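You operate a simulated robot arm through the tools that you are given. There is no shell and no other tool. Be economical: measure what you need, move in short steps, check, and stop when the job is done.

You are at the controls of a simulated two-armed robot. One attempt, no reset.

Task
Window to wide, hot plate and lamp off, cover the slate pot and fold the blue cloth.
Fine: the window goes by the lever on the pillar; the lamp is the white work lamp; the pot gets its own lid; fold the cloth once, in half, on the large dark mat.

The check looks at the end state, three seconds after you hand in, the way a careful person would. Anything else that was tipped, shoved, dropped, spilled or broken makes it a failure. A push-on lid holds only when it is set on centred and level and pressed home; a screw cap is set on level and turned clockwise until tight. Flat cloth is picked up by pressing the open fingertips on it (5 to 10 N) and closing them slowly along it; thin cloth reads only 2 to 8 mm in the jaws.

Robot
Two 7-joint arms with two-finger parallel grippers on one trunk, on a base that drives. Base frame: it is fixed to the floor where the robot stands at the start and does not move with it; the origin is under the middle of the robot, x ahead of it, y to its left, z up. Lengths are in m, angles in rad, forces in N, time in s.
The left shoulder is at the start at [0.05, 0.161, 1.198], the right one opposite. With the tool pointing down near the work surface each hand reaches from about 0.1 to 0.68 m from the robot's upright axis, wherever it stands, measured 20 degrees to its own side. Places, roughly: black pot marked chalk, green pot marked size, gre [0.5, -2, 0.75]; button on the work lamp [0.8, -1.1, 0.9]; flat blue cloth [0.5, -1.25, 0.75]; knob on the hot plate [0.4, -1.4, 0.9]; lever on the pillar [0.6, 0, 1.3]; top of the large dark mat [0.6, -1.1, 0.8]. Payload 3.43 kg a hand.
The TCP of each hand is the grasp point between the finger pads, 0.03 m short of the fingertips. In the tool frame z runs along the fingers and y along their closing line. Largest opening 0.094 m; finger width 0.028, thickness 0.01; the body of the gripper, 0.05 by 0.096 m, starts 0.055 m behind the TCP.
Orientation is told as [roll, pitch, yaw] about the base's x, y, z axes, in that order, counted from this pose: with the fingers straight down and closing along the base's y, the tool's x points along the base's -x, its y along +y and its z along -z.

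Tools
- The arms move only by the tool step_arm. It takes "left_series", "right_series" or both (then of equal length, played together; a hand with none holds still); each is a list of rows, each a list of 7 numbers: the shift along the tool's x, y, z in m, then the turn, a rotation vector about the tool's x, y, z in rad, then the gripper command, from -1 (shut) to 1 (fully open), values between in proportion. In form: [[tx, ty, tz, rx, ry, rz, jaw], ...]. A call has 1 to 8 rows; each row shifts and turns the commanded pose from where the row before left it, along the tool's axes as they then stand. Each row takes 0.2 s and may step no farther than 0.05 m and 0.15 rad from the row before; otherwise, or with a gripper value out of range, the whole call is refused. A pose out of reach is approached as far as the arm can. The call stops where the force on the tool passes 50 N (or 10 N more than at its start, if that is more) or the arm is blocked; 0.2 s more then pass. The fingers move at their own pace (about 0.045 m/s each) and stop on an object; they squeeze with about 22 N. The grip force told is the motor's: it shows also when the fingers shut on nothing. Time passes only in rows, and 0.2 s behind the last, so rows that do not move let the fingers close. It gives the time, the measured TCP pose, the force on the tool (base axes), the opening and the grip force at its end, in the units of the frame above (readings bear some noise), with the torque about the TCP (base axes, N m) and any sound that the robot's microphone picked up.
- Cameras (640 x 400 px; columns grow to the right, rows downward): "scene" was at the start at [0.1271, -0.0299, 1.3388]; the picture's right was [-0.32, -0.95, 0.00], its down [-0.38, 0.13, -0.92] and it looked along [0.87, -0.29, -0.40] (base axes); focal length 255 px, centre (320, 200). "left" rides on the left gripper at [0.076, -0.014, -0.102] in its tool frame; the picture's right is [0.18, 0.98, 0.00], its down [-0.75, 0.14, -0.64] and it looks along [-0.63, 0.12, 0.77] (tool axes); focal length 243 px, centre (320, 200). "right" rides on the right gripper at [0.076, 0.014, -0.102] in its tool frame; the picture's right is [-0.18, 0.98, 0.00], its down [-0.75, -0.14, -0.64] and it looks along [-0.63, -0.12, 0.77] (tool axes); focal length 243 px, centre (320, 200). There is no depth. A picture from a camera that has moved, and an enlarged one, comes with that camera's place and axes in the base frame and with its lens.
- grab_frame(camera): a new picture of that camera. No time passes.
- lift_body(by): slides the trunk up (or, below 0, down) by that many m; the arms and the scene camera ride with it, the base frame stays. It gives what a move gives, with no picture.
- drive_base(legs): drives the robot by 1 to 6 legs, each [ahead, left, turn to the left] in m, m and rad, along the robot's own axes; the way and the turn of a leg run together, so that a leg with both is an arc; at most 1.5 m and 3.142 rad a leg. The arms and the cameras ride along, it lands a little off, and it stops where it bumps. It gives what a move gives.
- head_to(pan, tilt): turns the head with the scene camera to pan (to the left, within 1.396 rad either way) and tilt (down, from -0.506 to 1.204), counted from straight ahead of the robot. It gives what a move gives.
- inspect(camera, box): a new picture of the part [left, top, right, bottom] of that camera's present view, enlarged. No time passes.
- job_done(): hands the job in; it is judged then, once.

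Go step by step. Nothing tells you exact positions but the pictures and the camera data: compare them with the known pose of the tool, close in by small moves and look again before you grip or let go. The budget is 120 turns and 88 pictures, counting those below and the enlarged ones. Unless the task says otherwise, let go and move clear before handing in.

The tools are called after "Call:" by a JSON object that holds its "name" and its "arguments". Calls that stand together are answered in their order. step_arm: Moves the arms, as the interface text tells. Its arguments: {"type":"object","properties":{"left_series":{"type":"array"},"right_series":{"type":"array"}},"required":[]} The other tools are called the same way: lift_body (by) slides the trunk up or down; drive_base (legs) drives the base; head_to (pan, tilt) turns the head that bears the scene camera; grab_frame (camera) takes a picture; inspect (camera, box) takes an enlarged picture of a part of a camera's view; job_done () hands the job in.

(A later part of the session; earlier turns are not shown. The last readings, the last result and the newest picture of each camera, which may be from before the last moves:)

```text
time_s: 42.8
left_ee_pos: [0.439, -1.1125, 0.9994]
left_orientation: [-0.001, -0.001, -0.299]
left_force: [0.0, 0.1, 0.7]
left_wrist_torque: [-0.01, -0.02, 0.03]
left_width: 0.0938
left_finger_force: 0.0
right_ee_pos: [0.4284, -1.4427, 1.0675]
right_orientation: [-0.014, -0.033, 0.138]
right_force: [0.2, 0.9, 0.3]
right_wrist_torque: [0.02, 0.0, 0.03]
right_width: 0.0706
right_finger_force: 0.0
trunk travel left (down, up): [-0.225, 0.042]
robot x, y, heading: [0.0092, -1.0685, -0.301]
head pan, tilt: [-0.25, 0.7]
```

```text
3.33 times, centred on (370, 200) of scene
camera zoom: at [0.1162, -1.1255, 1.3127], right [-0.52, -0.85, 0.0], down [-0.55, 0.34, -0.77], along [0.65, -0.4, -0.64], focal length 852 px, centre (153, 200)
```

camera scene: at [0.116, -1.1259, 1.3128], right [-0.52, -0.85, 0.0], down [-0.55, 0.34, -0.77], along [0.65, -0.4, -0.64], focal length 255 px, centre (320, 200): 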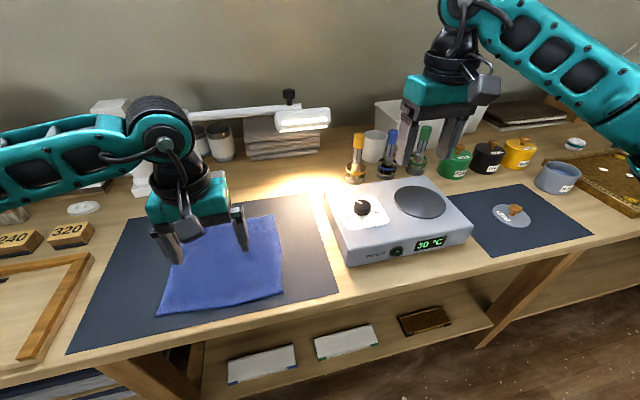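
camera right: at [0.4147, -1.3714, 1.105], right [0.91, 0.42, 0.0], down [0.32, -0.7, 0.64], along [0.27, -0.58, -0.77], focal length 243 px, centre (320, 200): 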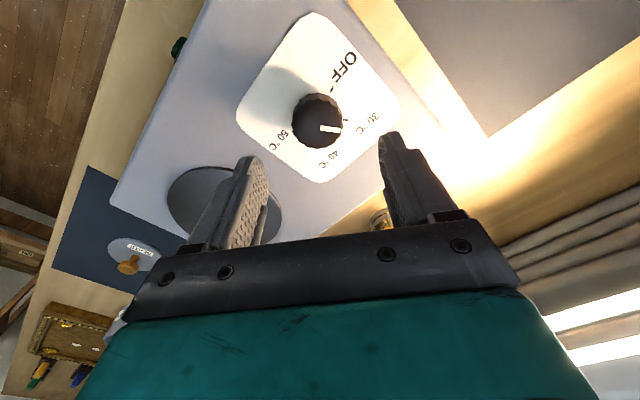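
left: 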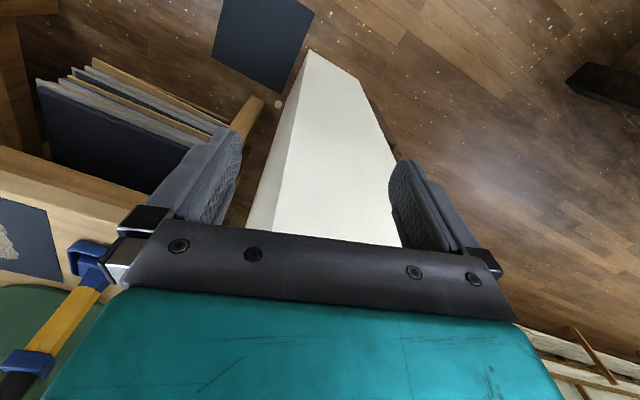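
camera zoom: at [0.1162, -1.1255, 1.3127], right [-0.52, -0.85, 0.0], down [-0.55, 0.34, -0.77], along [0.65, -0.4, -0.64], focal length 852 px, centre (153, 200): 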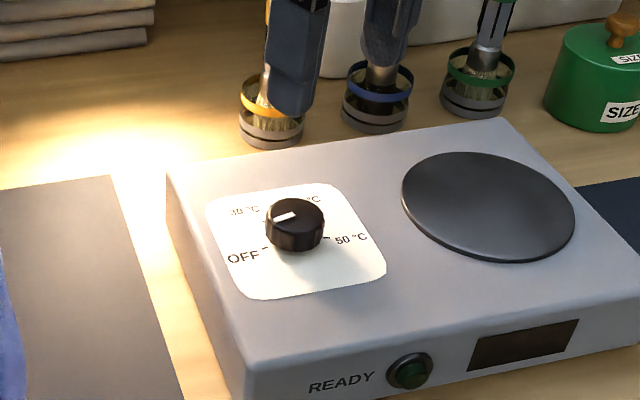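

Display is dark, but the pointer is still about 10° short of OFF. I regrip with a fresh wrist angle and finish the turn.

Call:
{"name": "step_arm", "arguments": {"right_series": [[0, 0, 0, -0.014, 0.033, 0, 0.5], [0, 0, 0, 0, 0, 0.146, 0.5], [0, 0, 0, 0, 0, 0.146, 0.5], [0, 0, 0, 0, 0, 0.146, 0.5], [-0.0147, 0.0067, 0, 0, 0, 0, 0.5], [0, 0, 0.03, 0, 0, 0, 0.5], [0, 0, 0.03, 0, 0, 0, 0.5]]}}

Call:
{"name": "inspect", "arguments": {"camera": "scene", "box": [290, 140, 450, 260]}}

```text
time_s: 44.4
left_ee_pos: [0.437, -1.114, 0.9997]
left_orientation: [0.0, 0.001, -0.302]
left_force: [-0.5, -0.1, -0.2]
left_wrist_torque: [0.0, -0.02, -0.01]
left_width: 0.0939
left_finger_force: 0.0
right_ee_pos: [0.4441, -1.441, 1.0097]
right_orientation: [-0.001, -0.002, -0.302]
right_force: [-0.3, -1.3, -0.3]
right_wrist_torque: [0.03, -0.01, 0.01]
right_width: 0.0706
right_finger_force: 0.1
trunk travel left (down, up): [-0.225, 0.042]
robot x, y, heading: [0.0027, -1.0694, -0.3]
head pan, tilt: [-0.25, 0.7]
```

```text
3.33 times, centred on (370, 200) of scene
camera zoom: at [0.1164, -1.1257, 1.3128], right [-0.52, -0.85, 0.0], down [-0.55, 0.34, -0.76], along [0.65, -0.4, -0.64], focal length 852 px, centre (153, 200)
```

zoom: 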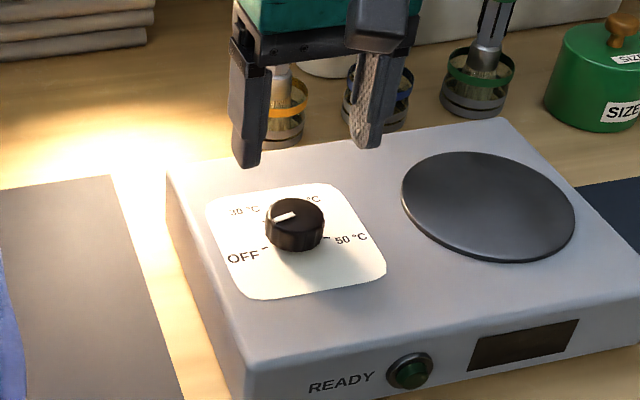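

Call:
{"name": "step_arm", "arguments": {"right_series": [[0, 0, 0.03, 0, 0, 0, 0.5], [0, 0, 0.03, 0, 0, 0, 0.5], [0, 0, 0.015, 0, 0, 0, 0.3], [0, 0, 0, 0, 0, 0, 0.0], [0, 0, 0, 0, 0, 0, -0.5], [0, 0, 0, 0, 0, 0, -0.5]]}}

Call:
{"name": "step_arm", "arguments": {"right_series": [[0, 0, 0, 0, 0, -0.085, -0.5], [0, 0, 0, 0, 0, -0.085, -0.5], [0, 0, 0, 0, 0, 0, -0.5], [0, 0, 0, 0, 0, 0, 0.0], [0, 0, 0, 0, 0, 0, 0.4], [0, 0, -0.02, 0, 0, 0, 0.5], [0, 0, -0.04, 0, 0, 0, 0.5], [0, 0, -0.05, 0, 0, 0, 0.5]]}}

Call:
{"name": "inspect", "arguments": {"camera": "scene", "box": [290, 140, 450, 260]}}

```text
time_s: 45.8
left_ee_pos: [0.4383, -1.1142, 0.9993]
left_orientation: [0.0, 0.0, -0.301]
left_force: [-0.1, -1.1, 0.6]
left_wrist_torque: [0.0, 0.01, 0.0]
left_width: 0.094
left_finger_force: 0.0
right_ee_pos: [0.4431, -1.4432, 0.9359]
right_orientation: [-0.002, 0.0, -0.3]
right_force: [-1.1, 0.0, -2.8]
right_wrist_torque: [-0.1, -0.48, 0.01]
right_width: 0.0388
right_finger_force: 40.5
trunk travel left (down, up): [-0.225, 0.042]
robot x, y, heading: [0.0066, -1.0721, -0.303]
head pan, tilt: [-0.25, 0.7]
```

```text
time_s: 47.6
left_ee_pos: [0.4382, -1.114, 1.0004]
left_orientation: [-0.001, 0.0, -0.3]
left_force: [0.4, 1.1, -0.4]
left_wrist_torque: [-0.01, 0.0, 0.03]
left_width: 0.0937
left_finger_force: 0.1
right_ee_pos: [0.4427, -1.4407, 1.045]
right_orientation: [-0.002, -0.003, -0.13]
right_force: [-0.3, -0.3, 0.5]
right_wrist_torque: [0.0, 0.0, -0.02]
right_width: 0.0705
right_finger_force: 0.0
trunk travel left (down, up): [-0.225, 0.042]
robot x, y, heading: [0.004, -1.0715, -0.302]
head pan, tilt: [-0.25, 0.7]
```

```text
3.33 times, centred on (370, 200) of scene
camera zoom: at [0.116, -1.1253, 1.3128], right [-0.52, -0.85, 0.0], down [-0.55, 0.34, -0.77], along [0.65, -0.4, -0.64], focal length 852 px, centre (153, 200)
```

zoom: 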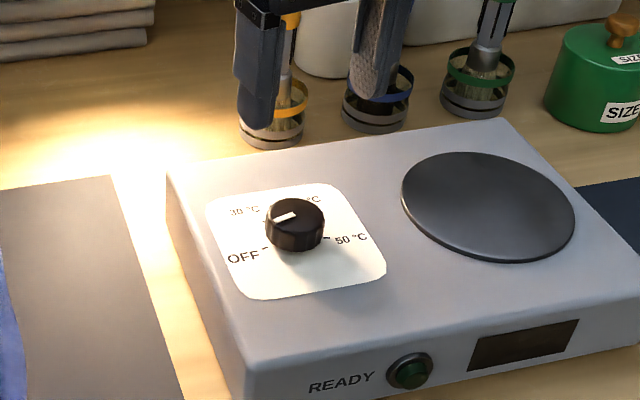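

The knob did not move further: it is at its OFF stop and the display is dark. Next is the lamp button, triangulated at (0.774,-1.137,0.872); I close and tilt the left hand forward and bring it in from the front.

Call:
{"name": "step_arm", "arguments": {"left_series": [[0, 0, 0, 0, -0.15, 0, -1], [0, 0, 0, 0, -0.15, 0, -1], [0, 0, 0, 0, -0.15, 0, -1], [0, 0, 0, 0, -0.15, 0, -1], [0, 0, 0, 0, -0.15, 0, -1], [-0.033, 0.02, 0.0305, 0, 0, 0, -1], [-0.033, 0.02, 0.0305, 0, 0, 0, -1], [-0.033, 0.02, 0.0305, 0, 0, 0, -1]]}}

Call:
{"name": "step_arm", "arguments": {"left_series": [[-0.033, 0.015, 0.0305, 0, 0, 0, -1], [-0.033, 0, 0.0305, 0, 0, 0, -1], [-0.02, 0, 0.0185, 0, 0, 0, -1]]}}

Call:
{"name": "grab_frame", "arguments": {"camera": "left"}}

Call:
{"name": "grab_frame", "arguments": {"camera": "scene"}}

```text
time_s: 49.4
left_ee_pos: [0.5873, -1.0968, 0.9986]
left_orientation: [0.0, -0.747, -0.302]
left_force: [-0.6, 0.5, 0.0]
left_wrist_torque: [-0.02, 0.03, -0.01]
left_width: 0.0001
left_finger_force: 21.4
right_ee_pos: [0.4435, -1.442, 1.0438]
right_orientation: [-0.002, -0.001, -0.13]
right_force: [0.9, 0.0, 0.3]
right_wrist_torque: [0.03, 0.01, -0.02]
right_width: 0.0704
right_finger_force: 0.1
trunk travel left (down, up): [-0.225, 0.042]
robot x, y, heading: [0.0037, -1.0701, -0.301]
head pan, tilt: [-0.25, 0.7]
```

```text
time_s: 50.2
left_ee_pos: [0.7008, -1.1178, 0.9994]
left_orientation: [0.0, -0.748, -0.302]
left_force: [-0.1, 0.6, 0.0]
left_wrist_torque: [0.02, -0.01, 0.0]
left_width: 0.0001
left_finger_force: 22.1
right_ee_pos: [0.4439, -1.4415, 1.0451]
right_orientation: [-0.002, -0.002, -0.131]
right_force: [-0.1, -0.6, -0.7]
right_wrist_torque: [-0.02, -0.01, -0.04]
right_width: 0.0707
right_finger_force: 0.0
trunk travel left (down, up): [-0.225, 0.042]
robot x, y, heading: [0.0065, -1.0702, -0.3]
head pan, tilt: [-0.25, 0.7]
```

```text
54 pictures are left
camera left: at [0.5774, -1.0929, 1.0214], right [0.16, 0.98, -0.13], down [0.15, 0.1, 0.98], along [0.97, -0.18, -0.13], focal length 243 px, centre (320, 200)
```

left: 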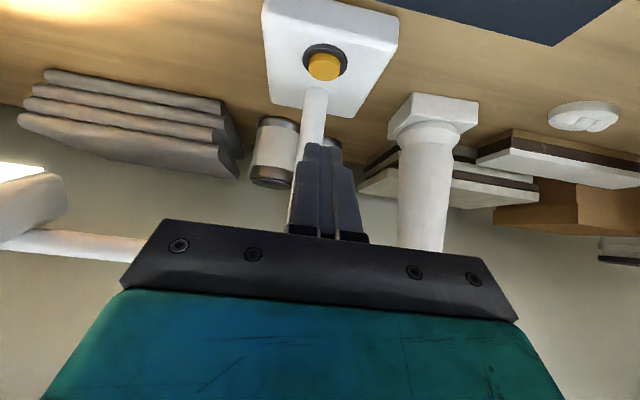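

```text
53 pictures are left
camera scene: at [0.1164, -1.1259, 1.3127], right [-0.52, -0.85, 0.0], down [-0.55, 0.34, -0.76], along [0.65, -0.4, -0.64], focal length 255 px, centre (320, 200)
```

scene: 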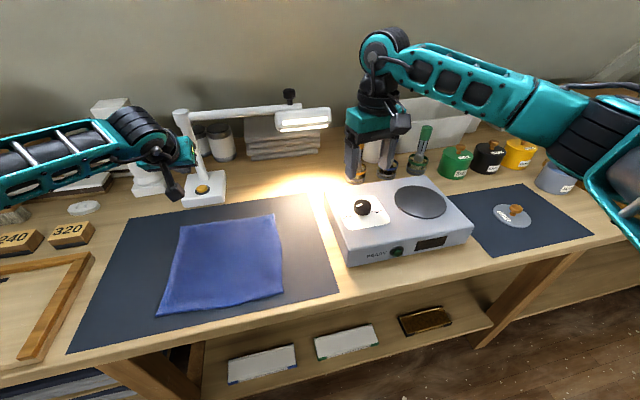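

Call:
{"name": "step_arm", "arguments": {"left_series": [[-0.0238, 0.002, 0.0222, 0, 0, 0, -1], [-0.0238, 0, 0.0222, 0, 0, 0, -1], [0.0205, 0, 0.022, 0, 0, 0, -1], [0.0205, 0, 0.022, 0, 0, 0, -1], [0.01, 0, 0.011, 0, 0, 0, -1]]}}

Call:
{"name": "inspect", "arguments": {"camera": "scene", "box": [120, 120, 280, 220]}}

Call:
{"name": "inspect", "arguments": {"camera": "left", "box": [200, 0, 440, 240]}}

```text
time_s: 51.4
left_ee_pos: [0.7647, -1.1347, 0.9274]
left_orientation: [-0.002, -0.75, -0.299]
left_force: [-0.2, 0.1, 0.6]
left_wrist_torque: [0.02, -0.03, -0.04]
left_width: 0.0
left_finger_force: 21.8
right_ee_pos: [0.443, -1.4421, 1.0442]
right_orientation: [-0.002, -0.002, -0.129]
right_force: [0.2, 0.1, -0.5]
right_wrist_torque: [-0.02, -0.02, 0.0]
right_width: 0.0706
right_finger_force: 0.1
trunk travel left (down, up): [-0.225, 0.042]
robot x, y, heading: [0.0061, -1.069, -0.305]
head pan, tilt: [-0.25, 0.7]
```

```text
4.00 times, centred on (200, 170) of scene
camera zoom: at [0.1163, -1.1257, 1.3128], right [-0.52, -0.85, 0.0], down [-0.55, 0.34, -0.76], along [0.65, -0.4, -0.64], focal length 1022 px, centre (800, 320)
```

zoom: 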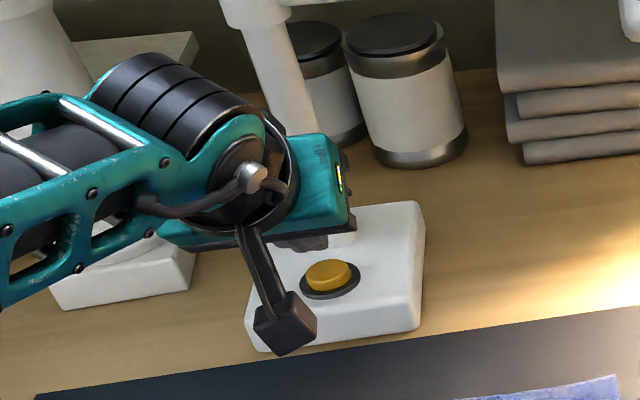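

```text
1.67 times, centred on (320, 120) of left
camera zoom: at [0.6395, -1.1099, 0.9488], right [0.16, 0.98, -0.13], down [0.15, 0.1, 0.98], along [0.97, -0.18, -0.13], focal length 404 px, centre (320, 333)
```

zoom: 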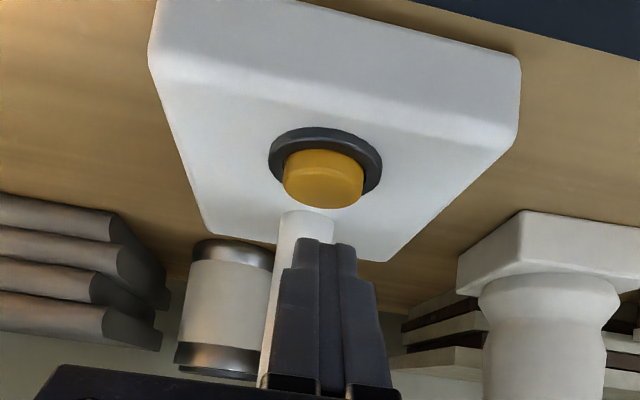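

Call:
{"name": "step_arm", "arguments": {"left_series": [[0.0102, 0, 0.011, 0, 0, 0, -1], [0.0027, 0, 0.0029, 0, 0, 0, -1], [0.0014, 0, 0.0015, 0, 0, 0, -1]]}}

```text
time_s: 52.2
left_ee_pos: [0.7632, -1.135, 0.9104]
left_orientation: [-0.001, -0.762, -0.3]
left_force: [2.9, 0.3, 21.8]
left_wrist_torque: [-0.08, -0.29, 0.11]
left_width: 0.0
left_finger_force: 21.9
right_ee_pos: [0.4425, -1.4407, 1.0451]
right_orientation: [-0.001, -0.005, -0.128]
right_force: [-0.4, -0.4, -0.2]
right_wrist_torque: [0.01, -0.03, 0.0]
right_width: 0.0706
right_finger_force: 0.0
trunk travel left (down, up): [-0.225, 0.042]
robot x, y, heading: [0.0011, -1.0706, -0.304]
head pan, tilt: [-0.25, 0.7]
heard: click
```

Heard a click at 22 N. I lift off and check the lamp.

Call:
{"name": "step_arm", "arguments": {"left_series": [[-0.02, 0, -0.022, 0, 0, 0, -1], [-0.03, 0, -0.032, 0, 0, 0, -1], [0.02, 0, -0.04, 0, 0, 0, -1], [0.03, 0, -0.035, 0, 0, 0, -1]]}}

Call:
{"name": "grab_frame", "arguments": {"camera": "scene"}}

```text
time_s: 53.2
left_ee_pos: [0.6773, -1.1085, 0.9999]
left_orientation: [-0.003, -0.749, -0.299]
left_force: [0.5, -0.6, -0.8]
left_wrist_torque: [0.02, 0.02, 0.0]
left_width: 0.0001
left_finger_force: 21.8
right_ee_pos: [0.4428, -1.441, 1.0436]
right_orientation: [-0.001, 0.0, -0.129]
right_force: [0.1, 0.6, 0.5]
right_wrist_torque: [0.04, 0.0, -0.02]
right_width: 0.0704
right_finger_force: 0.1
trunk travel left (down, up): [-0.225, 0.042]
robot x, y, heading: [0.0068, -1.0739, -0.306]
head pan, tilt: [-0.25, 0.7]
```

```text
50 pictures are left
camera scene: at [0.1159, -1.1254, 1.3128], right [-0.52, -0.85, 0.0], down [-0.55, 0.34, -0.77], along [0.65, -0.4, -0.64], focal length 255 px, centre (320, 200)
```

scene: 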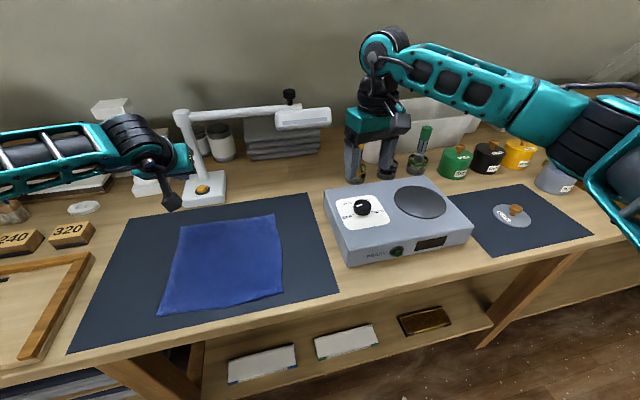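

Lamp is off and the hot plate display is dark. Now the cloth: corners at about (0.688,-1.066), (0.604,-1.284), (0.385,-1.204), (0.465,-0.986) – a ~0.235 m square. I retract and right the left hand, align both hands, and centre the robot on the cloth.

Call:
{"name": "step_arm", "arguments": {"left_series": [[0.033, 0, -0.0305, 0, 0, 0, -1], [0.033, 0, -0.0305, 0, 0, 0, -0.5], [0.033, 0, -0.0305, 0, 0, 0, 0], [0, 0, 0, 0, 0.15, 0, 0.1], [0, 0, 0, 0, 0.15, 0, 0.1], [0, 0, 0, 0, 0.15, 0, 0.1], [0, 0, 0, 0, 0.15, 0, 0.1], [0, 0, 0, 0, 0.15, 0, 0.1]], "right_series": [[0, 0, -0.01, 0, 0, 0, 0.3], [0, 0, -0.01, 0, 0, 0, 0.3], [0.04, 0, 0, 0, 0, 0, 0.1], [0.04, 0, 0, 0, 0, 0, 0.1], [0, 0, 0, 0, 0, 0.085, 0.1], [0, 0, 0, 0, 0, 0.085, 0.1], [0, 0, 0, 0, 0, 0, 0.1], [0, 0, 0, 0, 0, 0, 0.1]]}}

Call:
{"name": "drive_base", "arguments": {"legs": [[0, 0.126, 0], [0.013, 0, -0.05]]}}

Call:
{"name": "head_to", "arguments": {"pan": 0.0, "tilt": 0.85}}

Call:
{"name": "grab_frame", "arguments": {"camera": "scene"}}

```text
time_s: 55.0
left_ee_pos: [0.5515, -1.0689, 0.9991]
left_orientation: [-0.001, 0.004, -0.301]
left_force: [-0.7, -0.8, -0.6]
left_wrist_torque: [-0.01, -0.01, -0.03]
left_width: 0.0518
left_finger_force: 0.1
right_ee_pos: [0.3639, -1.4319, 1.0648]
right_orientation: [0.0, -0.001, -0.3]
right_force: [0.3, -0.4, 0.2]
right_wrist_torque: [0.01, -0.01, -0.04]
right_width: 0.0516
right_finger_force: 0.1
trunk travel left (down, up): [-0.225, 0.042]
robot x, y, heading: [0.0066, -1.0678, -0.3]
head pan, tilt: [-0.25, 0.7]
```

```text
time_s: 56.6
left_ee_pos: [0.5997, -0.9804, 0.9982]
left_orientation: [0.0, 0.001, -0.352]
left_force: [0.9, -0.7, -0.9]
left_wrist_torque: [-0.01, -0.01, -0.02]
left_width: 0.0517
left_finger_force: 0.2
right_ee_pos: [0.3944, -1.3331, 1.0647]
right_orientation: [-0.001, -0.002, -0.348]
right_force: [1.3, -0.6, -0.4]
right_wrist_torque: [0.01, 0.04, 0.02]
right_width: 0.0517
right_finger_force: 0.0
trunk travel left (down, up): [-0.225, 0.042]
robot x, y, heading: [0.0582, -0.9544, -0.351]
head pan, tilt: [-0.25, 0.7]
```

```text
time_s: 57.4
left_ee_pos: [0.6004, -0.9802, 0.9998]
left_orientation: [-0.001, 0.001, -0.351]
left_force: [0.5, -0.3, 1.1]
left_wrist_torque: [0.02, 0.02, -0.02]
left_width: 0.052
left_finger_force: 0.0
right_ee_pos: [0.3949, -1.3327, 1.0635]
right_orientation: [-0.002, -0.002, -0.351]
right_force: [0.4, 0.6, -0.9]
right_wrist_torque: [0.0, 0.03, 0.0]
right_width: 0.0517
right_finger_force: 0.0
trunk travel left (down, up): [-0.225, 0.042]
robot x, y, heading: [0.0545, -0.9563, -0.347]
head pan, tilt: [0.0, 0.85]
```

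```text
49 pictures are left
camera scene: at [0.1659, -0.9949, 1.3005], right [-0.34, -0.94, 0.0], down [-0.71, 0.26, -0.66], along [0.62, -0.23, -0.75], focal length 255 px, centre (320, 200)
```

scene: 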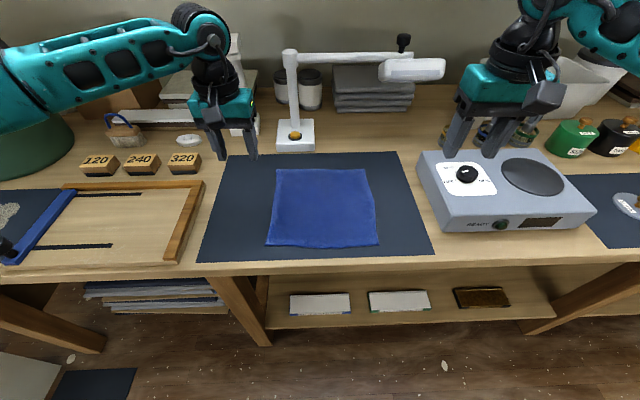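

Cloth position confirmed, aligned with the robot. I bring both hands above the two near corners with the jaws at 35 mm.

Call:
{"name": "step_arm", "arguments": {"left_series": [[0.022, -0.0172, 0.01, 0, 0, 0, -0.25], [0.022, -0.0172, 0.01, 0, 0, 0, -0.25], [0.022, -0.0172, 0.02, 0, 0, 0, -0.25], [0.022, -0.0172, 0.02, 0, 0, 0, -0.25], [0.022, -0.0172, 0.02, 0, 0, 0, -0.25]], "right_series": [[0.0076, 0.0294, 0.02, 0, 0, 0, -0.25], [0.0076, 0.0294, 0.03, 0, 0, 0, -0.25], [0.0076, 0.0294, 0.03, 0, 0, 0, -0.25], [0.0076, 0.0294, 0.032, 0, 0, 0, -0.25], [0.0076, 0.0294, 0.032, 0, 0, 0, -0.25]]}}

Call:
{"name": "inspect", "arguments": {"camera": "scene", "box": [200, 120, 440, 270]}}

```text
time_s: 58.6
left_ee_pos: [0.4645, -1.0243, 0.9168]
left_orientation: [-0.002, 0.0, -0.351]
left_force: [0.5, -0.3, -0.5]
left_wrist_torque: [-0.03, -0.01, 0.02]
left_width: 0.0352
left_finger_force: 0.0
right_ee_pos: [0.4115, -1.1838, 0.9181]
right_orientation: [0.001, -0.005, -0.349]
right_force: [0.7, -0.8, -0.3]
right_wrist_torque: [0.0, -0.02, -0.03]
right_width: 0.0353
right_finger_force: 0.1
trunk travel left (down, up): [-0.225, 0.042]
robot x, y, heading: [0.0571, -0.9559, -0.35]
head pan, tilt: [0.0, 0.85]
```

```text
2.67 times, centred on (320, 195) of scene
camera zoom: at [0.1661, -0.9947, 1.3006], right [-0.34, -0.94, 0.0], down [-0.71, 0.26, -0.66], along [0.62, -0.23, -0.75], focal length 681 px, centre (320, 213)
```

zoom: 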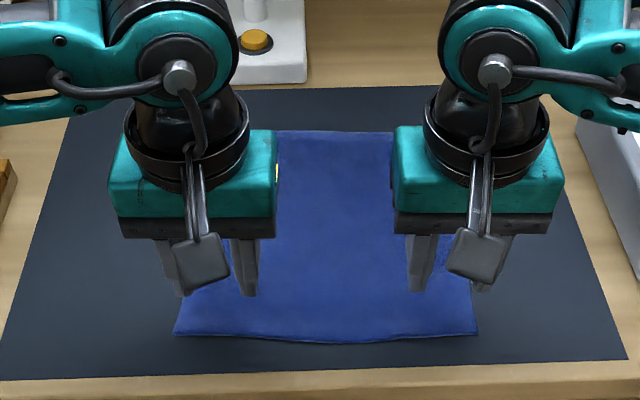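

Call:
{"name": "step_arm", "arguments": {"left_series": [[0, 0, 0.02, 0, 0, 0, -0.25], [0, 0, 0.01, 0, 0, 0, -0.25], [0, 0, 0.005, 0, 0, 0, -0.25]], "right_series": [[0.003, 0, 0.02, 0, 0, 0, -0.25], [0, 0, 0.012, 0, 0, 0, -0.25], [0, 0, 0.005, 0, 0, 0, -0.25]]}}

```text
time_s: 59.4
left_ee_pos: [0.4671, -1.0247, 0.8835]
left_orientation: [-0.001, -0.001, -0.35]
left_force: [0.3, -1.1, -0.2]
left_wrist_torque: [-0.04, -0.02, 0.01]
left_width: 0.0351
left_finger_force: 0.1
right_ee_pos: [0.4072, -1.1814, 0.8828]
right_orientation: [-0.002, -0.001, -0.351]
right_force: [-0.3, 0.5, 0.4]
right_wrist_torque: [-0.03, 0.02, -0.04]
right_width: 0.0353
right_finger_force: 0.0
trunk travel left (down, up): [-0.225, 0.042]
robot x, y, heading: [0.0554, -0.9548, -0.35]
head pan, tilt: [0.0, 0.85]
```

Call:
{"name": "step_arm", "arguments": {"left_series": [[0, 0, 0.004, 0, 0, 0, -0.25], [0, 0, 0.004, 0, 0, 0, -0.25]], "right_series": [[0, 0, 0.004, 0, 0, 0, -0.25], [0, 0, 0.004, 0, 0, 0, -0.25]]}}

```text
time_s: 60.0
left_ee_pos: [0.4664, -1.0221, 0.8762]
left_orientation: [0.0, 0.0, -0.352]
left_force: [-0.2, 0.2, -0.1]
left_wrist_torque: [0.01, 0.01, -0.01]
left_width: 0.035
left_finger_force: 0.1
right_ee_pos: [0.4078, -1.1817, 0.8739]
right_orientation: [-0.001, -0.002, -0.349]
right_force: [-0.8, -0.2, 0.6]
right_wrist_torque: [0.01, -0.02, -0.01]
right_width: 0.0352
right_finger_force: 0.1
trunk travel left (down, up): [-0.225, 0.042]
robot x, y, heading: [0.0593, -0.9517, -0.353]
head pan, tilt: [0.0, 0.85]
```

Call:
{"name": "step_arm", "arguments": {"left_series": [[0, 0, 0.003, 0, 0, 0, -0.25], [0, 0, 0.002, 0, 0, 0, -0.25]], "right_series": [[0, 0, 0.002, 0, 0, 0, -0.25], [0, 0, 0.002, 0, 0, 0, -0.25]]}}

```text
time_s: 60.6
left_ee_pos: [0.4678, -1.0225, 0.8724]
left_orientation: [-0.003, -0.003, -0.35]
left_force: [-1.2, 4.0, 17.2]
left_wrist_torque: [0.22, 0.04, -0.01]
left_width: 0.0349
left_finger_force: 0.2
right_ee_pos: [0.407, -1.1823, 0.8728]
right_orientation: [0.002, -0.007, -0.351]
right_force: [0.2, -2.2, 9.1]
right_wrist_torque: [-0.07, -0.07, -0.02]
right_width: 0.0352
right_finger_force: 0.0
trunk travel left (down, up): [-0.225, 0.042]
robot x, y, heading: [0.0587, -0.9544, -0.353]
head pan, tilt: [0.0, 0.85]
```

Call:
{"name": "step_arm", "arguments": {"left_series": [[0, 0, -0.001, 0, 0, 0, -0.3], [0, 0, 0, 0, 0, 0, -0.4], [0, 0, 0, 0, 0, 0, -0.5], [0, 0, 0, 0, 0, 0, -0.6], [0, 0, 0, 0, 0, 0, -0.7], [0, 0, 0, 0, 0, 0, -0.8], [0, 0, 0, 0, 0, 0, -0.9], [0, 0, 0, 0, 0, 0, -1]], "right_series": [[0, 0, 0, 0, 0, 0, -0.3], [0, 0, 0, 0, 0, 0, -0.4], [0, 0, 0, 0, 0, 0, -0.5], [0, 0, 0, 0, 0, 0, -0.6], [0, 0, 0, 0, 0, 0, -0.7], [0, 0, 0, 0, 0, 0, -0.8], [0, 0, 0, 0, 0, 0, -0.9], [0, 0, 0, 0, 0, 0, -1]]}}

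Call:
{"name": "inspect", "arguments": {"camera": "scene", "box": [200, 120, 440, 270]}}

```text
time_s: 62.4
left_ee_pos: [0.4649, -1.0234, 0.8727]
left_orientation: [-0.003, 0.0, -0.354]
left_force: [-3.7, -11.0, 12.5]
left_wrist_torque: [-0.32, 0.07, 0.02]
left_width: 0.004
left_finger_force: 22.3
right_ee_pos: [0.4065, -1.1804, 0.8726]
right_orientation: [0.004, -0.005, -0.347]
right_force: [3.8, 14.8, 16.5]
right_wrist_torque: [0.39, -0.15, 0.09]
right_width: 0.0047
right_finger_force: 22.3
trunk travel left (down, up): [-0.225, 0.042]
robot x, y, heading: [0.0581, -0.9512, -0.349]
head pan, tilt: [0.0, 0.85]
```

```text
2.67 times, centred on (320, 195) of scene
camera zoom: at [0.1642, -0.9938, 1.3008], right [-0.34, -0.94, 0.0], down [-0.7, 0.26, -0.66], along [0.62, -0.23, -0.75], focal length 681 px, centre (320, 213)
```

zoom: 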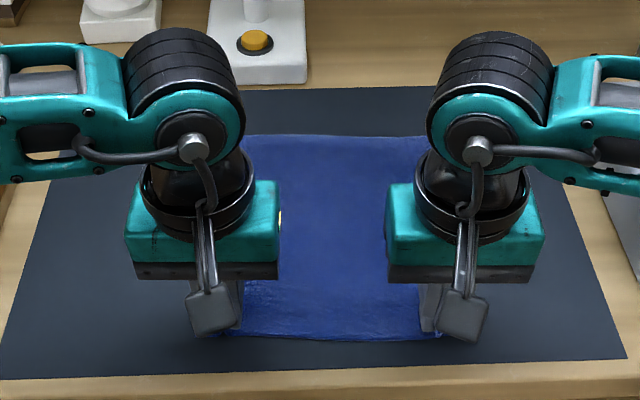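

Both hands hold cloth (4–5 mm). I start lifting along an arc and check.

Call:
{"name": "step_arm", "arguments": {"left_series": [[-0.0035, 0, -0.0241, 0, 0, 0, -1], [-0.0103, 0, -0.0224, 0, 0, 0, -1], [-0.0164, 0, -0.0193, 0, 0, 0, -1], [-0.0213, 0, -0.0148, 0, 0, 0, -1]], "right_series": [[-0.0035, 0, -0.0241, 0, 0, 0, -1], [-0.0103, 0, -0.0224, 0, 0, 0, -1], [-0.0164, 0, -0.0193, 0, 0, 0, -1], [-0.0213, 0, -0.0148, 0, 0, 0, -1]]}}

Call:
{"name": "inspect", "arguments": {"camera": "scene", "box": [200, 100, 440, 270]}}

```text
time_s: 63.4
left_ee_pos: [0.514, -1.0407, 0.9526]
left_orientation: [-0.004, 0.001, -0.351]
left_force: [-4.3, -11.0, 0.6]
left_wrist_torque: [-0.34, 0.12, -0.04]
left_width: 0.0038
left_finger_force: 22.5
right_ee_pos: [0.4564, -1.1976, 0.9522]
right_orientation: [0.001, -0.001, -0.348]
right_force: [4.1, 11.3, 0.1]
right_wrist_torque: [0.34, -0.12, 0.12]
right_width: 0.004
right_finger_force: 21.8
trunk travel left (down, up): [-0.225, 0.042]
robot x, y, heading: [0.0575, -0.9511, -0.355]
head pan, tilt: [0.0, 0.85]
```

```text
2.35 times, centred on (320, 185) of scene
camera zoom: at [0.1662, -0.9949, 1.3004], right [-0.34, -0.94, 0.0], down [-0.71, 0.26, -0.66], along [0.62, -0.23, -0.75], focal length 601 px, centre (320, 235)
```

zoom: 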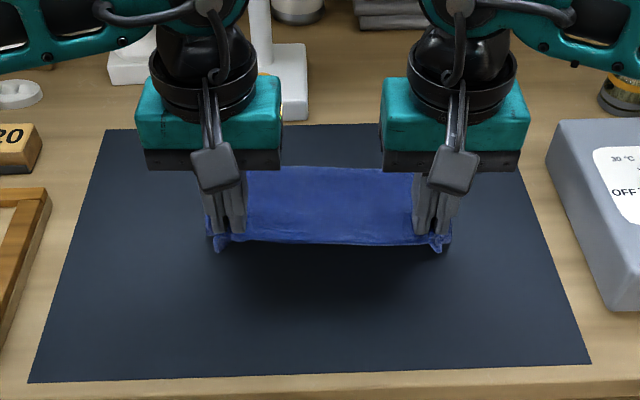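

Call:
{"name": "step_arm", "arguments": {"left_series": [[-0.0248, -0.002, -0.0093, 0, 0, 0, -1], [-0.0267, 0, -0.0032, 0, 0, 0, -1], [-0.0267, 0, 0.0032, 0, 0, 0, -1], [-0.0248, 0, 0.0093, 0, 0, 0, -1], [-0.0213, 0, 0.0148, 0, 0, 0, -1], [-0.0164, 0, 0.0193, 0, 0, 0, -1]], "right_series": [[-0.0248, 0.002, -0.0093, 0, 0, 0, -1], [-0.0267, 0, -0.0032, 0, 0, 0, -1], [-0.0267, 0, 0.0032, 0, 0, 0, -1], [-0.0248, 0, 0.0093, 0, 0, 0, -1], [-0.0213, 0, 0.0148, 0, 0, 0, -1], [-0.0164, 0, 0.0193, 0, 0, 0, -1]]}}

Call:
{"name": "inspect", "arguments": {"camera": "scene", "box": [200, 100, 440, 270]}}

```text
time_s: 64.8
left_ee_pos: [0.6456, -1.0927, 0.9173]
left_orientation: [-0.001, 0.003, -0.353]
left_force: [-1.3, -5.8, 0.2]
left_wrist_torque: [-0.14, 0.08, -0.03]
left_width: 0.0037
left_finger_force: 22.5
right_ee_pos: [0.5884, -1.2458, 0.9165]
right_orientation: [0.0, -0.001, -0.349]
right_force: [1.1, 5.6, -0.1]
right_wrist_torque: [0.12, -0.05, 0.08]
right_width: 0.0043
right_finger_force: 21.7
trunk travel left (down, up): [-0.225, 0.042]
robot x, y, heading: [0.057, -0.9547, -0.35]
head pan, tilt: [0.0, 0.85]
```

```text
2.35 times, centred on (320, 185) of scene
camera zoom: at [0.1663, -0.9951, 1.3005], right [-0.34, -0.94, 0.0], down [-0.71, 0.26, -0.66], along [0.62, -0.23, -0.75], focal length 601 px, centre (320, 235)
```

zoom: 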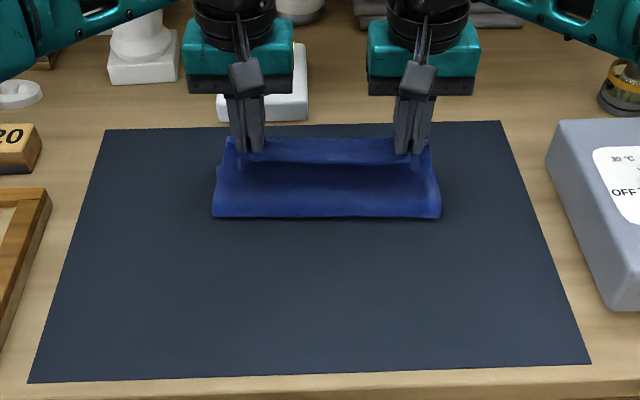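

Call:
{"name": "step_arm", "arguments": {"left_series": [[-0.009, 0, 0.02, 0, 0, 0, -1], [-0.0045, 0, 0.015, 0, 0, 0, -1], [0, 0, 0.005, 0, 0, 0, -1]], "right_series": [[-0.009, 0, 0.02, 0, 0, 0, -1], [-0.0055, 0, 0.015, 0, 0, 0, -1], [0, 0, 0.005, 0, 0, 0, -1]]}}

Call:
{"name": "inspect", "arguments": {"camera": "scene", "box": [240, 110, 400, 210]}}

```text
time_s: 65.6
left_ee_pos: [0.6577, -1.097, 0.8816]
left_orientation: [-0.001, -0.003, -0.354]
left_force: [0.6, -5.4, 6.6]
left_wrist_torque: [-0.13, 0.0, -0.02]
left_width: 0.0038
left_finger_force: 21.7
right_ee_pos: [0.6028, -1.2508, 0.8786]
right_orientation: [0.0, -0.004, -0.349]
right_force: [0.9, 5.6, 6.0]
right_wrist_torque: [0.21, 0.02, 0.01]
right_width: 0.0038
right_finger_force: 22.5
trunk travel left (down, up): [-0.225, 0.042]
robot x, y, heading: [0.0574, -0.9548, -0.348]
head pan, tilt: [0.0, 0.85]
```

```text
4.00 times, centred on (320, 160) of scene
camera zoom: at [0.1648, -0.9944, 1.301], right [-0.34, -0.94, 0.0], down [-0.7, 0.26, -0.66], along [0.62, -0.23, -0.75], focal length 1022 px, centre (320, 360)
```

zoom: 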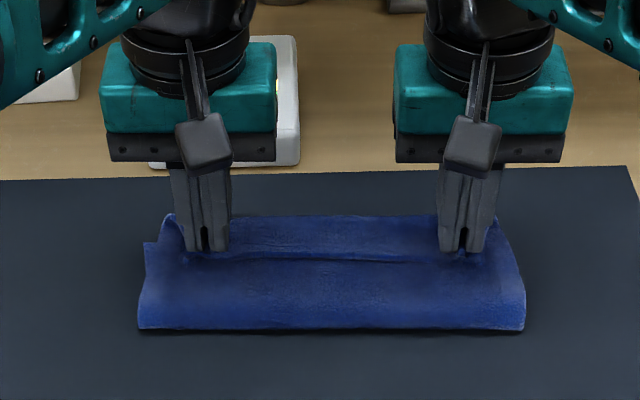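

Call:
{"name": "step_arm", "arguments": {"left_series": [[0, 0, 0, 0, 0, 0, -0.8], [0, 0, 0, 0, 0, 0, -0.65], [0, 0, 0, 0, 0, 0, -0.6], [0, 0, -0.01, 0, 0, 0, -0.6], [0, 0, -0.02, 0, 0, 0, -0.6], [0, 0, -0.04, 0, 0, 0, -0.6], [0.0, 0.02, -0.04, 0, 0, 0, -0.6]], "right_series": [[0, 0, 0, 0, 0, 0, -0.8], [0, 0, 0, 0, 0, 0, -0.65], [0, 0, 0, 0, 0, 0, -0.6], [0, 0, -0.01, 0, 0, 0, -0.6], [0, 0, -0.02, 0, 0, 0, -0.6], [0, 0, -0.04, 0, 0, 0, -0.6], [0.0, -0.02, -0.04, 0, 0, 0, -0.6]]}}

Call:
{"name": "inspect", "arguments": {"camera": "scene", "box": [240, 110, 400, 210]}}

```text
time_s: 67.2
left_ee_pos: [0.6676, -1.079, 0.9872]
left_orientation: [0.0, -0.001, -0.35]
left_force: [-1.1, -0.9, -0.6]
left_wrist_torque: [-0.04, 0.0, -0.02]
left_width: 0.0188
left_finger_force: 0.0
right_ee_pos: [0.5949, -1.2711, 0.9876]
right_orientation: [0.0, 0.0, -0.349]
right_force: [-0.2, 0.1, -0.5]
right_wrist_torque: [-0.01, 0.0, -0.03]
right_width: 0.0185
right_finger_force: 0.1
trunk travel left (down, up): [-0.225, 0.042]
robot x, y, heading: [0.0536, -0.9515, -0.353]
head pan, tilt: [0.0, 0.85]
```

```text
4.00 times, centred on (320, 160) of scene
camera zoom: at [0.1654, -0.9945, 1.3005], right [-0.34, -0.94, 0.0], down [-0.71, 0.26, -0.66], along [0.62, -0.23, -0.75], focal length 1022 px, centre (320, 360)
```

zoom: 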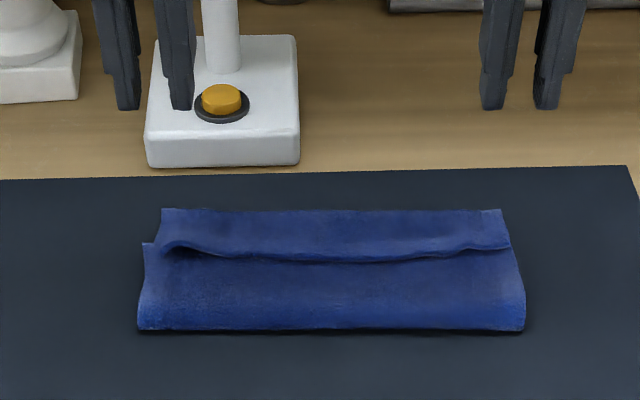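

Call:
{"name": "grab_frame", "arguments": {"camera": "right"}}

Call:
{"name": "grab_frame", "arguments": {"camera": "left"}}

```text
42 pictures are left
camera right: at [0.528, -1.2303, 1.0911], right [0.51, 0.86, 0.0], down [0.66, -0.39, 0.64], along [0.55, -0.33, -0.77], focal length 243 px, centre (320, 200)
```

right: 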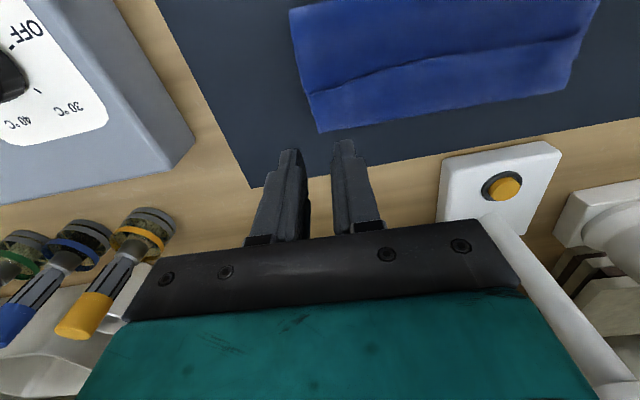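

```text
41 pictures are left
camera left: at [0.5892, -1.064, 1.088], right [0.16, 0.99, 0.0], down [0.76, -0.13, 0.64], along [0.63, -0.11, -0.77], focal length 243 px, centre (320, 200)
```

left: 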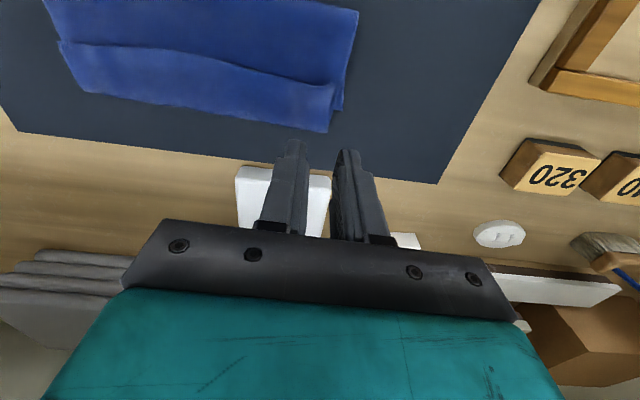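

The top layer overhangs the bottom's far edge by about 2.5 cm and the fold is puffy. I will press the closed fingertips on the overhanging strip (it lies on the mat only) and drag it back gently, then pat the fold flat.

Call:
{"name": "step_arm", "arguments": {"left_series": [[-0.012, -0.02, 0.02, 0, 0, 0, -1], [0, 0, 0.04, 0, 0, 0, -1], [0, 0, 0.03, 0, 0, 0, -1], [0, 0, 0.018, 0, 0, 0, -1]], "right_series": [[-0.014, 0.02, 0.02, 0, 0, 0, -1], [0, 0, 0.04, 0, 0, 0, -1], [0, 0, 0.03, 0, 0, 0, -1], [0, 0, 0.018, 0, 0, 0, -1]]}}

Call:
{"name": "step_arm", "arguments": {"left_series": [[0, 0, 0.003, 0, 0, 0, -1], [0, 0, 0.002, 0, 0, 0, -1]], "right_series": [[0, 0, 0.003, 0, 0, 0, -1], [0, 0, 0.002, 0, 0, 0, -1]]}}

```text
time_s: 68.2
left_ee_pos: [0.658, -1.0942, 0.8822]
left_orientation: [0.0, -0.001, -0.349]
left_force: [0.3, 0.4, 1.1]
left_wrist_torque: [0.0, 0.04, -0.02]
left_width: 0.0
left_finger_force: 21.6
left hand out of reach, approached as far as the arm can: row 2, 3, 4
right_ee_pos: [0.6065, -1.2567, 0.8807]
right_orientation: [-0.001, -0.004, -0.351]
right_force: [0.2, 0.3, 1.6]
right_wrist_torque: [0.02, 0.01, -0.02]
right_width: 0.0001
right_finger_force: 22.1
right hand out of reach, approached as far as the arm can: row 3, 4
trunk travel left (down, up): [-0.225, 0.042]
robot x, y, heading: [0.0576, -0.9559, -0.349]
head pan, tilt: [0.0, 0.85]
```

```text
time_s: 68.8
left_ee_pos: [0.6599, -1.0943, 0.8788]
left_orientation: [-0.002, -0.004, -0.352]
left_force: [1.0, -1.0, 6.3]
left_wrist_torque: [-0.04, -0.05, 0.0]
left_width: 0.0
left_finger_force: 22.6
right_ee_pos: [0.6058, -1.2557, 0.8784]
right_orientation: [-0.001, -0.005, -0.349]
right_force: [2.6, -3.1, 11.0]
right_wrist_torque: [-0.07, -0.01, 0.02]
right_width: 0.0
right_finger_force: 21.7
trunk travel left (down, up): [-0.225, 0.042]
robot x, y, heading: [0.0576, -0.9531, -0.351]
head pan, tilt: [0.0, 0.85]
```

Call:
{"name": "step_arm", "arguments": {"left_series": [[0, 0, -0.045, 0, 0, 0, -1], [0, 0, -0.045, 0, 0, 0, -1], [0, 0, -0.045, 0, 0, 0, -1]], "right_series": [[0, 0, -0.045, 0, 0, 0, -1], [0, 0, -0.045, 0, 0, 0, -1], [0, 0, -0.045, 0, 0, 0, -1]]}}

Call:
{"name": "lift_body", "arguments": {"by": -0.1}}

```text
time_s: 69.6
left_ee_pos: [0.6573, -1.095, 1.0136]
left_orientation: [0.0, 0.0, -0.351]
left_force: [-0.5, -0.3, -0.2]
left_wrist_torque: [-0.03, 0.01, -0.01]
left_width: 0.0
left_finger_force: 22.2
right_ee_pos: [0.6059, -1.2522, 1.0121]
right_orientation: [-0.002, -0.001, -0.349]
right_force: [-0.5, 0.6, 0.5]
right_wrist_torque: [0.02, -0.04, -0.02]
right_width: 0.0
right_finger_force: 22.1
trunk travel left (down, up): [-0.225, 0.042]
robot x, y, heading: [0.0571, -0.9537, -0.355]
head pan, tilt: [0.0, 0.85]
```

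```text
time_s: 71.0
left_ee_pos: [0.658, -1.0957, 0.9113]
left_orientation: [0.0, 0.0, -0.35]
left_force: [0.7, -0.9, 0.4]
left_wrist_torque: [0.0, -0.02, 0.02]
left_width: 0.0
left_finger_force: 21.8
right_ee_pos: [0.6067, -1.2537, 0.9128]
right_orientation: [-0.001, -0.002, -0.348]
right_force: [-0.5, 0.6, 0.2]
right_wrist_torque: [-0.01, 0.0, 0.02]
right_width: 0.0001
right_finger_force: 21.9
trunk travel left (down, up): [-0.125, 0.142]
robot x, y, heading: [0.0574, -0.9523, -0.353]
head pan, tilt: [0.0, 0.85]
```

Call:
{"name": "step_arm", "arguments": {"left_series": [[-0.019, 0, 0, 0, 0, 0, -1], [0, 0, 0.025, 0, 0, 0, -1], [0, 0, 0.007, 0, 0, 0, -1], [0, 0, 0.003, 0, 0, 0, -1]], "right_series": [[-0.013, 0, 0, 0, 0, 0, -1], [0, 0, 0.025, 0, 0, 0, -1], [0, 0, 0.008, 0, 0, 0, -1], [0, 0, 0.003, 0, 0, 0, -1]]}}

Call:
{"name": "inspect", "arguments": {"camera": "scene", "box": [220, 60, 420, 200]}}

```text
time_s: 72.0
left_ee_pos: [0.6681, -1.0976, 0.879]
left_orientation: [0.0, -0.003, -0.351]
left_force: [2.4, -0.1, 5.7]
left_wrist_torque: [0.0, 0.0, 0.0]
left_width: 0.0
left_finger_force: 22.3
left hand out of reach, approached as far as the arm can: row 1
right_ee_pos: [0.6191, -1.2583, 0.8773]
right_orientation: [-0.001, -0.004, -0.351]
right_force: [-1.3, 0.1, 6.4]
right_wrist_torque: [-0.02, 0.03, 0.0]
right_width: 0.0001
right_finger_force: 22.0
trunk travel left (down, up): [-0.125, 0.142]
robot x, y, heading: [0.0555, -0.953, -0.352]
head pan, tilt: [0.0, 0.85]
```

```text
2.86 times, centred on (320, 130) of scene
camera zoom: at [0.1649, -0.9944, 1.2009], right [-0.34, -0.94, 0.0], down [-0.7, 0.26, -0.66], along [0.62, -0.23, -0.75], focal length 730 px, centre (320, 400)
```

zoom: 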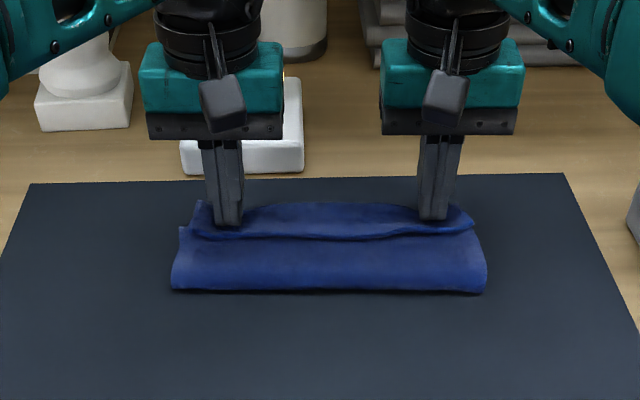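

Call:
{"name": "step_arm", "arguments": {"left_series": [[0.005, 0, 0, 0, 0, 0, -1], [0.006, 0, 0, 0, 0, 0, -1], [0.006, 0, 0, 0, 0, 0, -1], [0.005, 0, 0, 0, 0, 0, -1], [0, 0, -0.02, 0, 0, 0, -1], [0, 0, -0.03, 0, 0, 0, -1]], "right_series": [[0.005, 0, 0, 0, 0, 0, -1], [0.006, 0, 0, 0, 0, 0, -1], [0.006, 0, 0, 0, 0, 0, -1], [0.005, 0, 0, 0, 0, 0, -1], [0, 0, -0.02, 0, 0, 0, -1], [0, 0, -0.03, 0, 0, 0, -1]]}}

Call:
{"name": "grab_frame", "arguments": {"camera": "left"}}

Call:
{"name": "inspect", "arguments": {"camera": "scene", "box": [220, 60, 420, 200]}}

```text
time_s: 73.3
left_ee_pos: [0.6472, -1.0913, 0.9274]
left_orientation: [0.001, 0.001, -0.353]
left_force: [-0.5, 0.3, 1.1]
left_wrist_torque: [-0.01, -0.02, -0.03]
left_width: 0.0
left_finger_force: 22.0
right_ee_pos: [0.5987, -1.2502, 0.9235]
right_orientation: [0.0, -0.001, -0.351]
right_force: [0.8, -0.4, 0.8]
right_wrist_torque: [0.0, 0.01, 0.0]
right_width: 0.0
right_finger_force: 21.8
trunk travel left (down, up): [-0.125, 0.142]
robot x, y, heading: [0.0562, -0.9545, -0.349]
head pan, tilt: [0.0, 0.85]
```

```text
39 pictures are left
camera left: at [0.569, -1.0776, 1.0284], right [0.16, 0.99, 0.0], down [0.76, -0.13, 0.64], along [0.63, -0.11, -0.77], focal length 243 px, centre (320, 200)
```

left: 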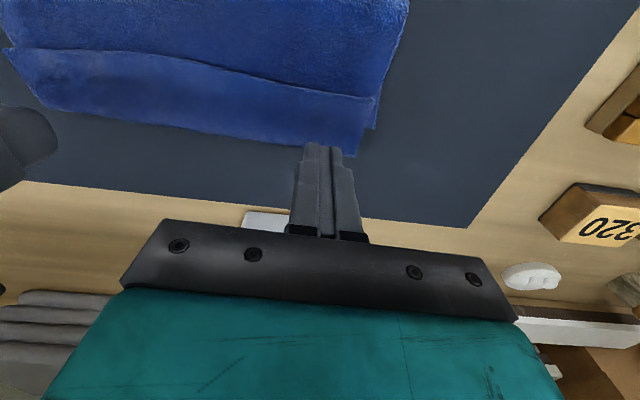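

```text
2.86 times, centred on (320, 130) of scene
camera zoom: at [0.1657, -0.9948, 1.2004], right [-0.34, -0.94, 0.0], down [-0.71, 0.26, -0.66], along [0.62, -0.23, -0.75], focal length 730 px, centre (320, 400)
```

zoom: 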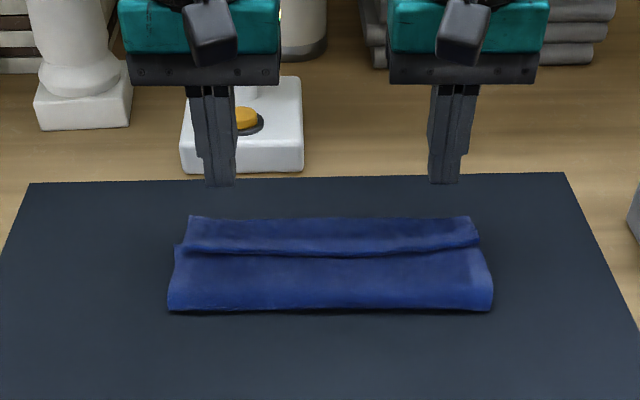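

Call:
{"name": "step_arm", "arguments": {"left_series": [[0.04, 0, 0, 0, 0, 0, -1], [0.014, 0, 0.01, 0, 0, 0, -1], [0, 0, 0.01, 0, 0, 0, -1], [0, 0, 0.007, 0, 0, 0, -1]], "right_series": [[0.04, 0, 0, 0, 0, 0, -1], [0.02, 0, 0.007, 0, 0, 0, -1], [0, 0, 0.01, 0, 0, 0, -1], [0, 0, 0.007, 0, 0, 0, -1]]}}

Call:
{"name": "inspect", "arguments": {"camera": "scene", "box": [240, 90, 400, 190]}}

```text
time_s: 74.3
left_ee_pos: [0.5956, -1.0719, 0.9004]
left_orientation: [0.0, 0.0, -0.351]
left_force: [1.0, 0.7, -0.8]
left_wrist_torque: [-0.01, 0.02, 0.01]
left_width: 0.0002
left_finger_force: 21.8
right_ee_pos: [0.5417, -1.23, 0.9019]
right_orientation: [-0.001, -0.001, -0.348]
right_force: [-0.5, -1.0, 0.4]
right_wrist_torque: [0.0, -0.01, -0.01]
right_width: 0.0003
right_finger_force: 21.8
trunk travel left (down, up): [-0.125, 0.142]
robot x, y, heading: [0.0562, -0.9551, -0.357]
head pan, tilt: [0.0, 0.85]
```

```text
4.00 times, centred on (320, 140) of scene
camera zoom: at [0.1659, -0.9948, 1.2005], right [-0.34, -0.94, 0.0], down [-0.71, 0.26, -0.66], along [0.62, -0.23, -0.75], focal length 1022 px, centre (320, 440)
```

zoom: 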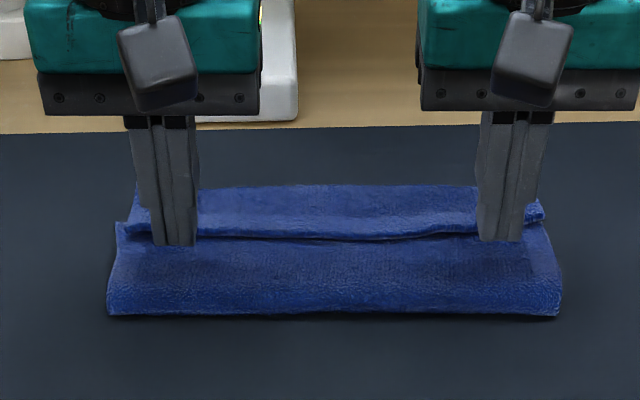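

The close view shows what happened: the gripped near edge curled back, leaving a ~4.5 cm flap (free lip facing me) on top. I'll re-pinch that lip, lift it back to the apex, and lay it again, this time releasing a little above the mat so the edge falls outward.

Call:
{"name": "step_arm", "arguments": {"left_series": [[0, 0, -0.015, 0, 0, 0, -0.35], [-0.037, -0.004, 0, 0, 0, 0, -0.35], [0, 0, 0.015, 0, 0, 0, -0.35], [0, 0, 0.008, 0, 0, 0, -0.35], [0, 0, 0.006, 0, 0, 0, -0.35]], "right_series": [[0, 0, -0.015, 0, 0, 0, -0.35], [-0.042, -0.004, 0, 0, 0, 0, -0.35], [0, 0, 0.015, 0, 0, 0, -0.35], [0, 0, 0.008, 0, 0, 0, -0.35], [0, 0, 0.006, 0, 0, 0, -0.35]]}}

Call:
{"name": "inspect", "arguments": {"camera": "scene", "box": [240, 90, 400, 190]}}

```text
time_s: 75.5
left_ee_pos: [0.6288, -1.0893, 0.8851]
left_orientation: [-0.001, -0.001, -0.351]
left_force: [0.0, -0.2, -0.1]
left_wrist_torque: [-0.04, -0.01, -0.02]
left_width: 0.0306
left_finger_force: 0.1
right_ee_pos: [0.5793, -1.249, 0.8884]
right_orientation: [0.0, -0.003, -0.349]
right_force: [0.0, 0.6, 0.1]
right_wrist_torque: [0.02, -0.01, 0.02]
right_width: 0.0307
right_finger_force: 0.2
trunk travel left (down, up): [-0.125, 0.142]
robot x, y, heading: [0.0562, -0.9544, -0.352]
head pan, tilt: [0.0, 0.85]
```

```text
4.00 times, centred on (320, 140) of scene
camera zoom: at [0.166, -0.9948, 1.2005], right [-0.34, -0.94, 0.0], down [-0.71, 0.26, -0.66], along [0.62, -0.23, -0.75], focal length 1022 px, centre (320, 440)
```

zoom: 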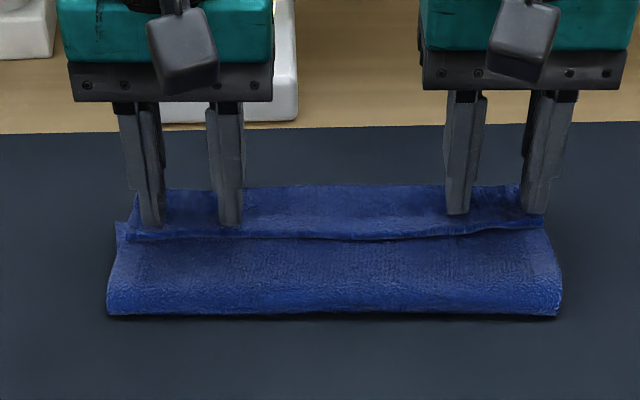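

Call:
{"name": "step_arm", "arguments": {"left_series": [[0.002, 0, 0.003, 0, 0, 0, -0.35], [0, 0, 0.002, 0, 0, 0, -0.35]], "right_series": [[0.002, 0, 0.004, 0, 0, 0, -0.35], [0, 0, 0.003, 0, 0, 0, -0.35]]}}

```text
time_s: 76.2
left_ee_pos: [0.6278, -1.0877, 0.8804]
left_orientation: [0.0, -0.001, -0.351]
left_force: [1.3, -1.1, 2.8]
left_wrist_torque: [-0.02, -0.04, -0.01]
left_width: 0.0305
left_finger_force: 0.0
right_ee_pos: [0.5787, -1.248, 0.881]
right_orientation: [-0.002, -0.003, -0.349]
right_force: [0.7, -0.2, 2.6]
right_wrist_torque: [-0.01, -0.03, 0.02]
right_width: 0.0303
right_finger_force: 0.0
trunk travel left (down, up): [-0.125, 0.142]
robot x, y, heading: [0.053, -0.9537, -0.353]
head pan, tilt: [0.0, 0.85]
```

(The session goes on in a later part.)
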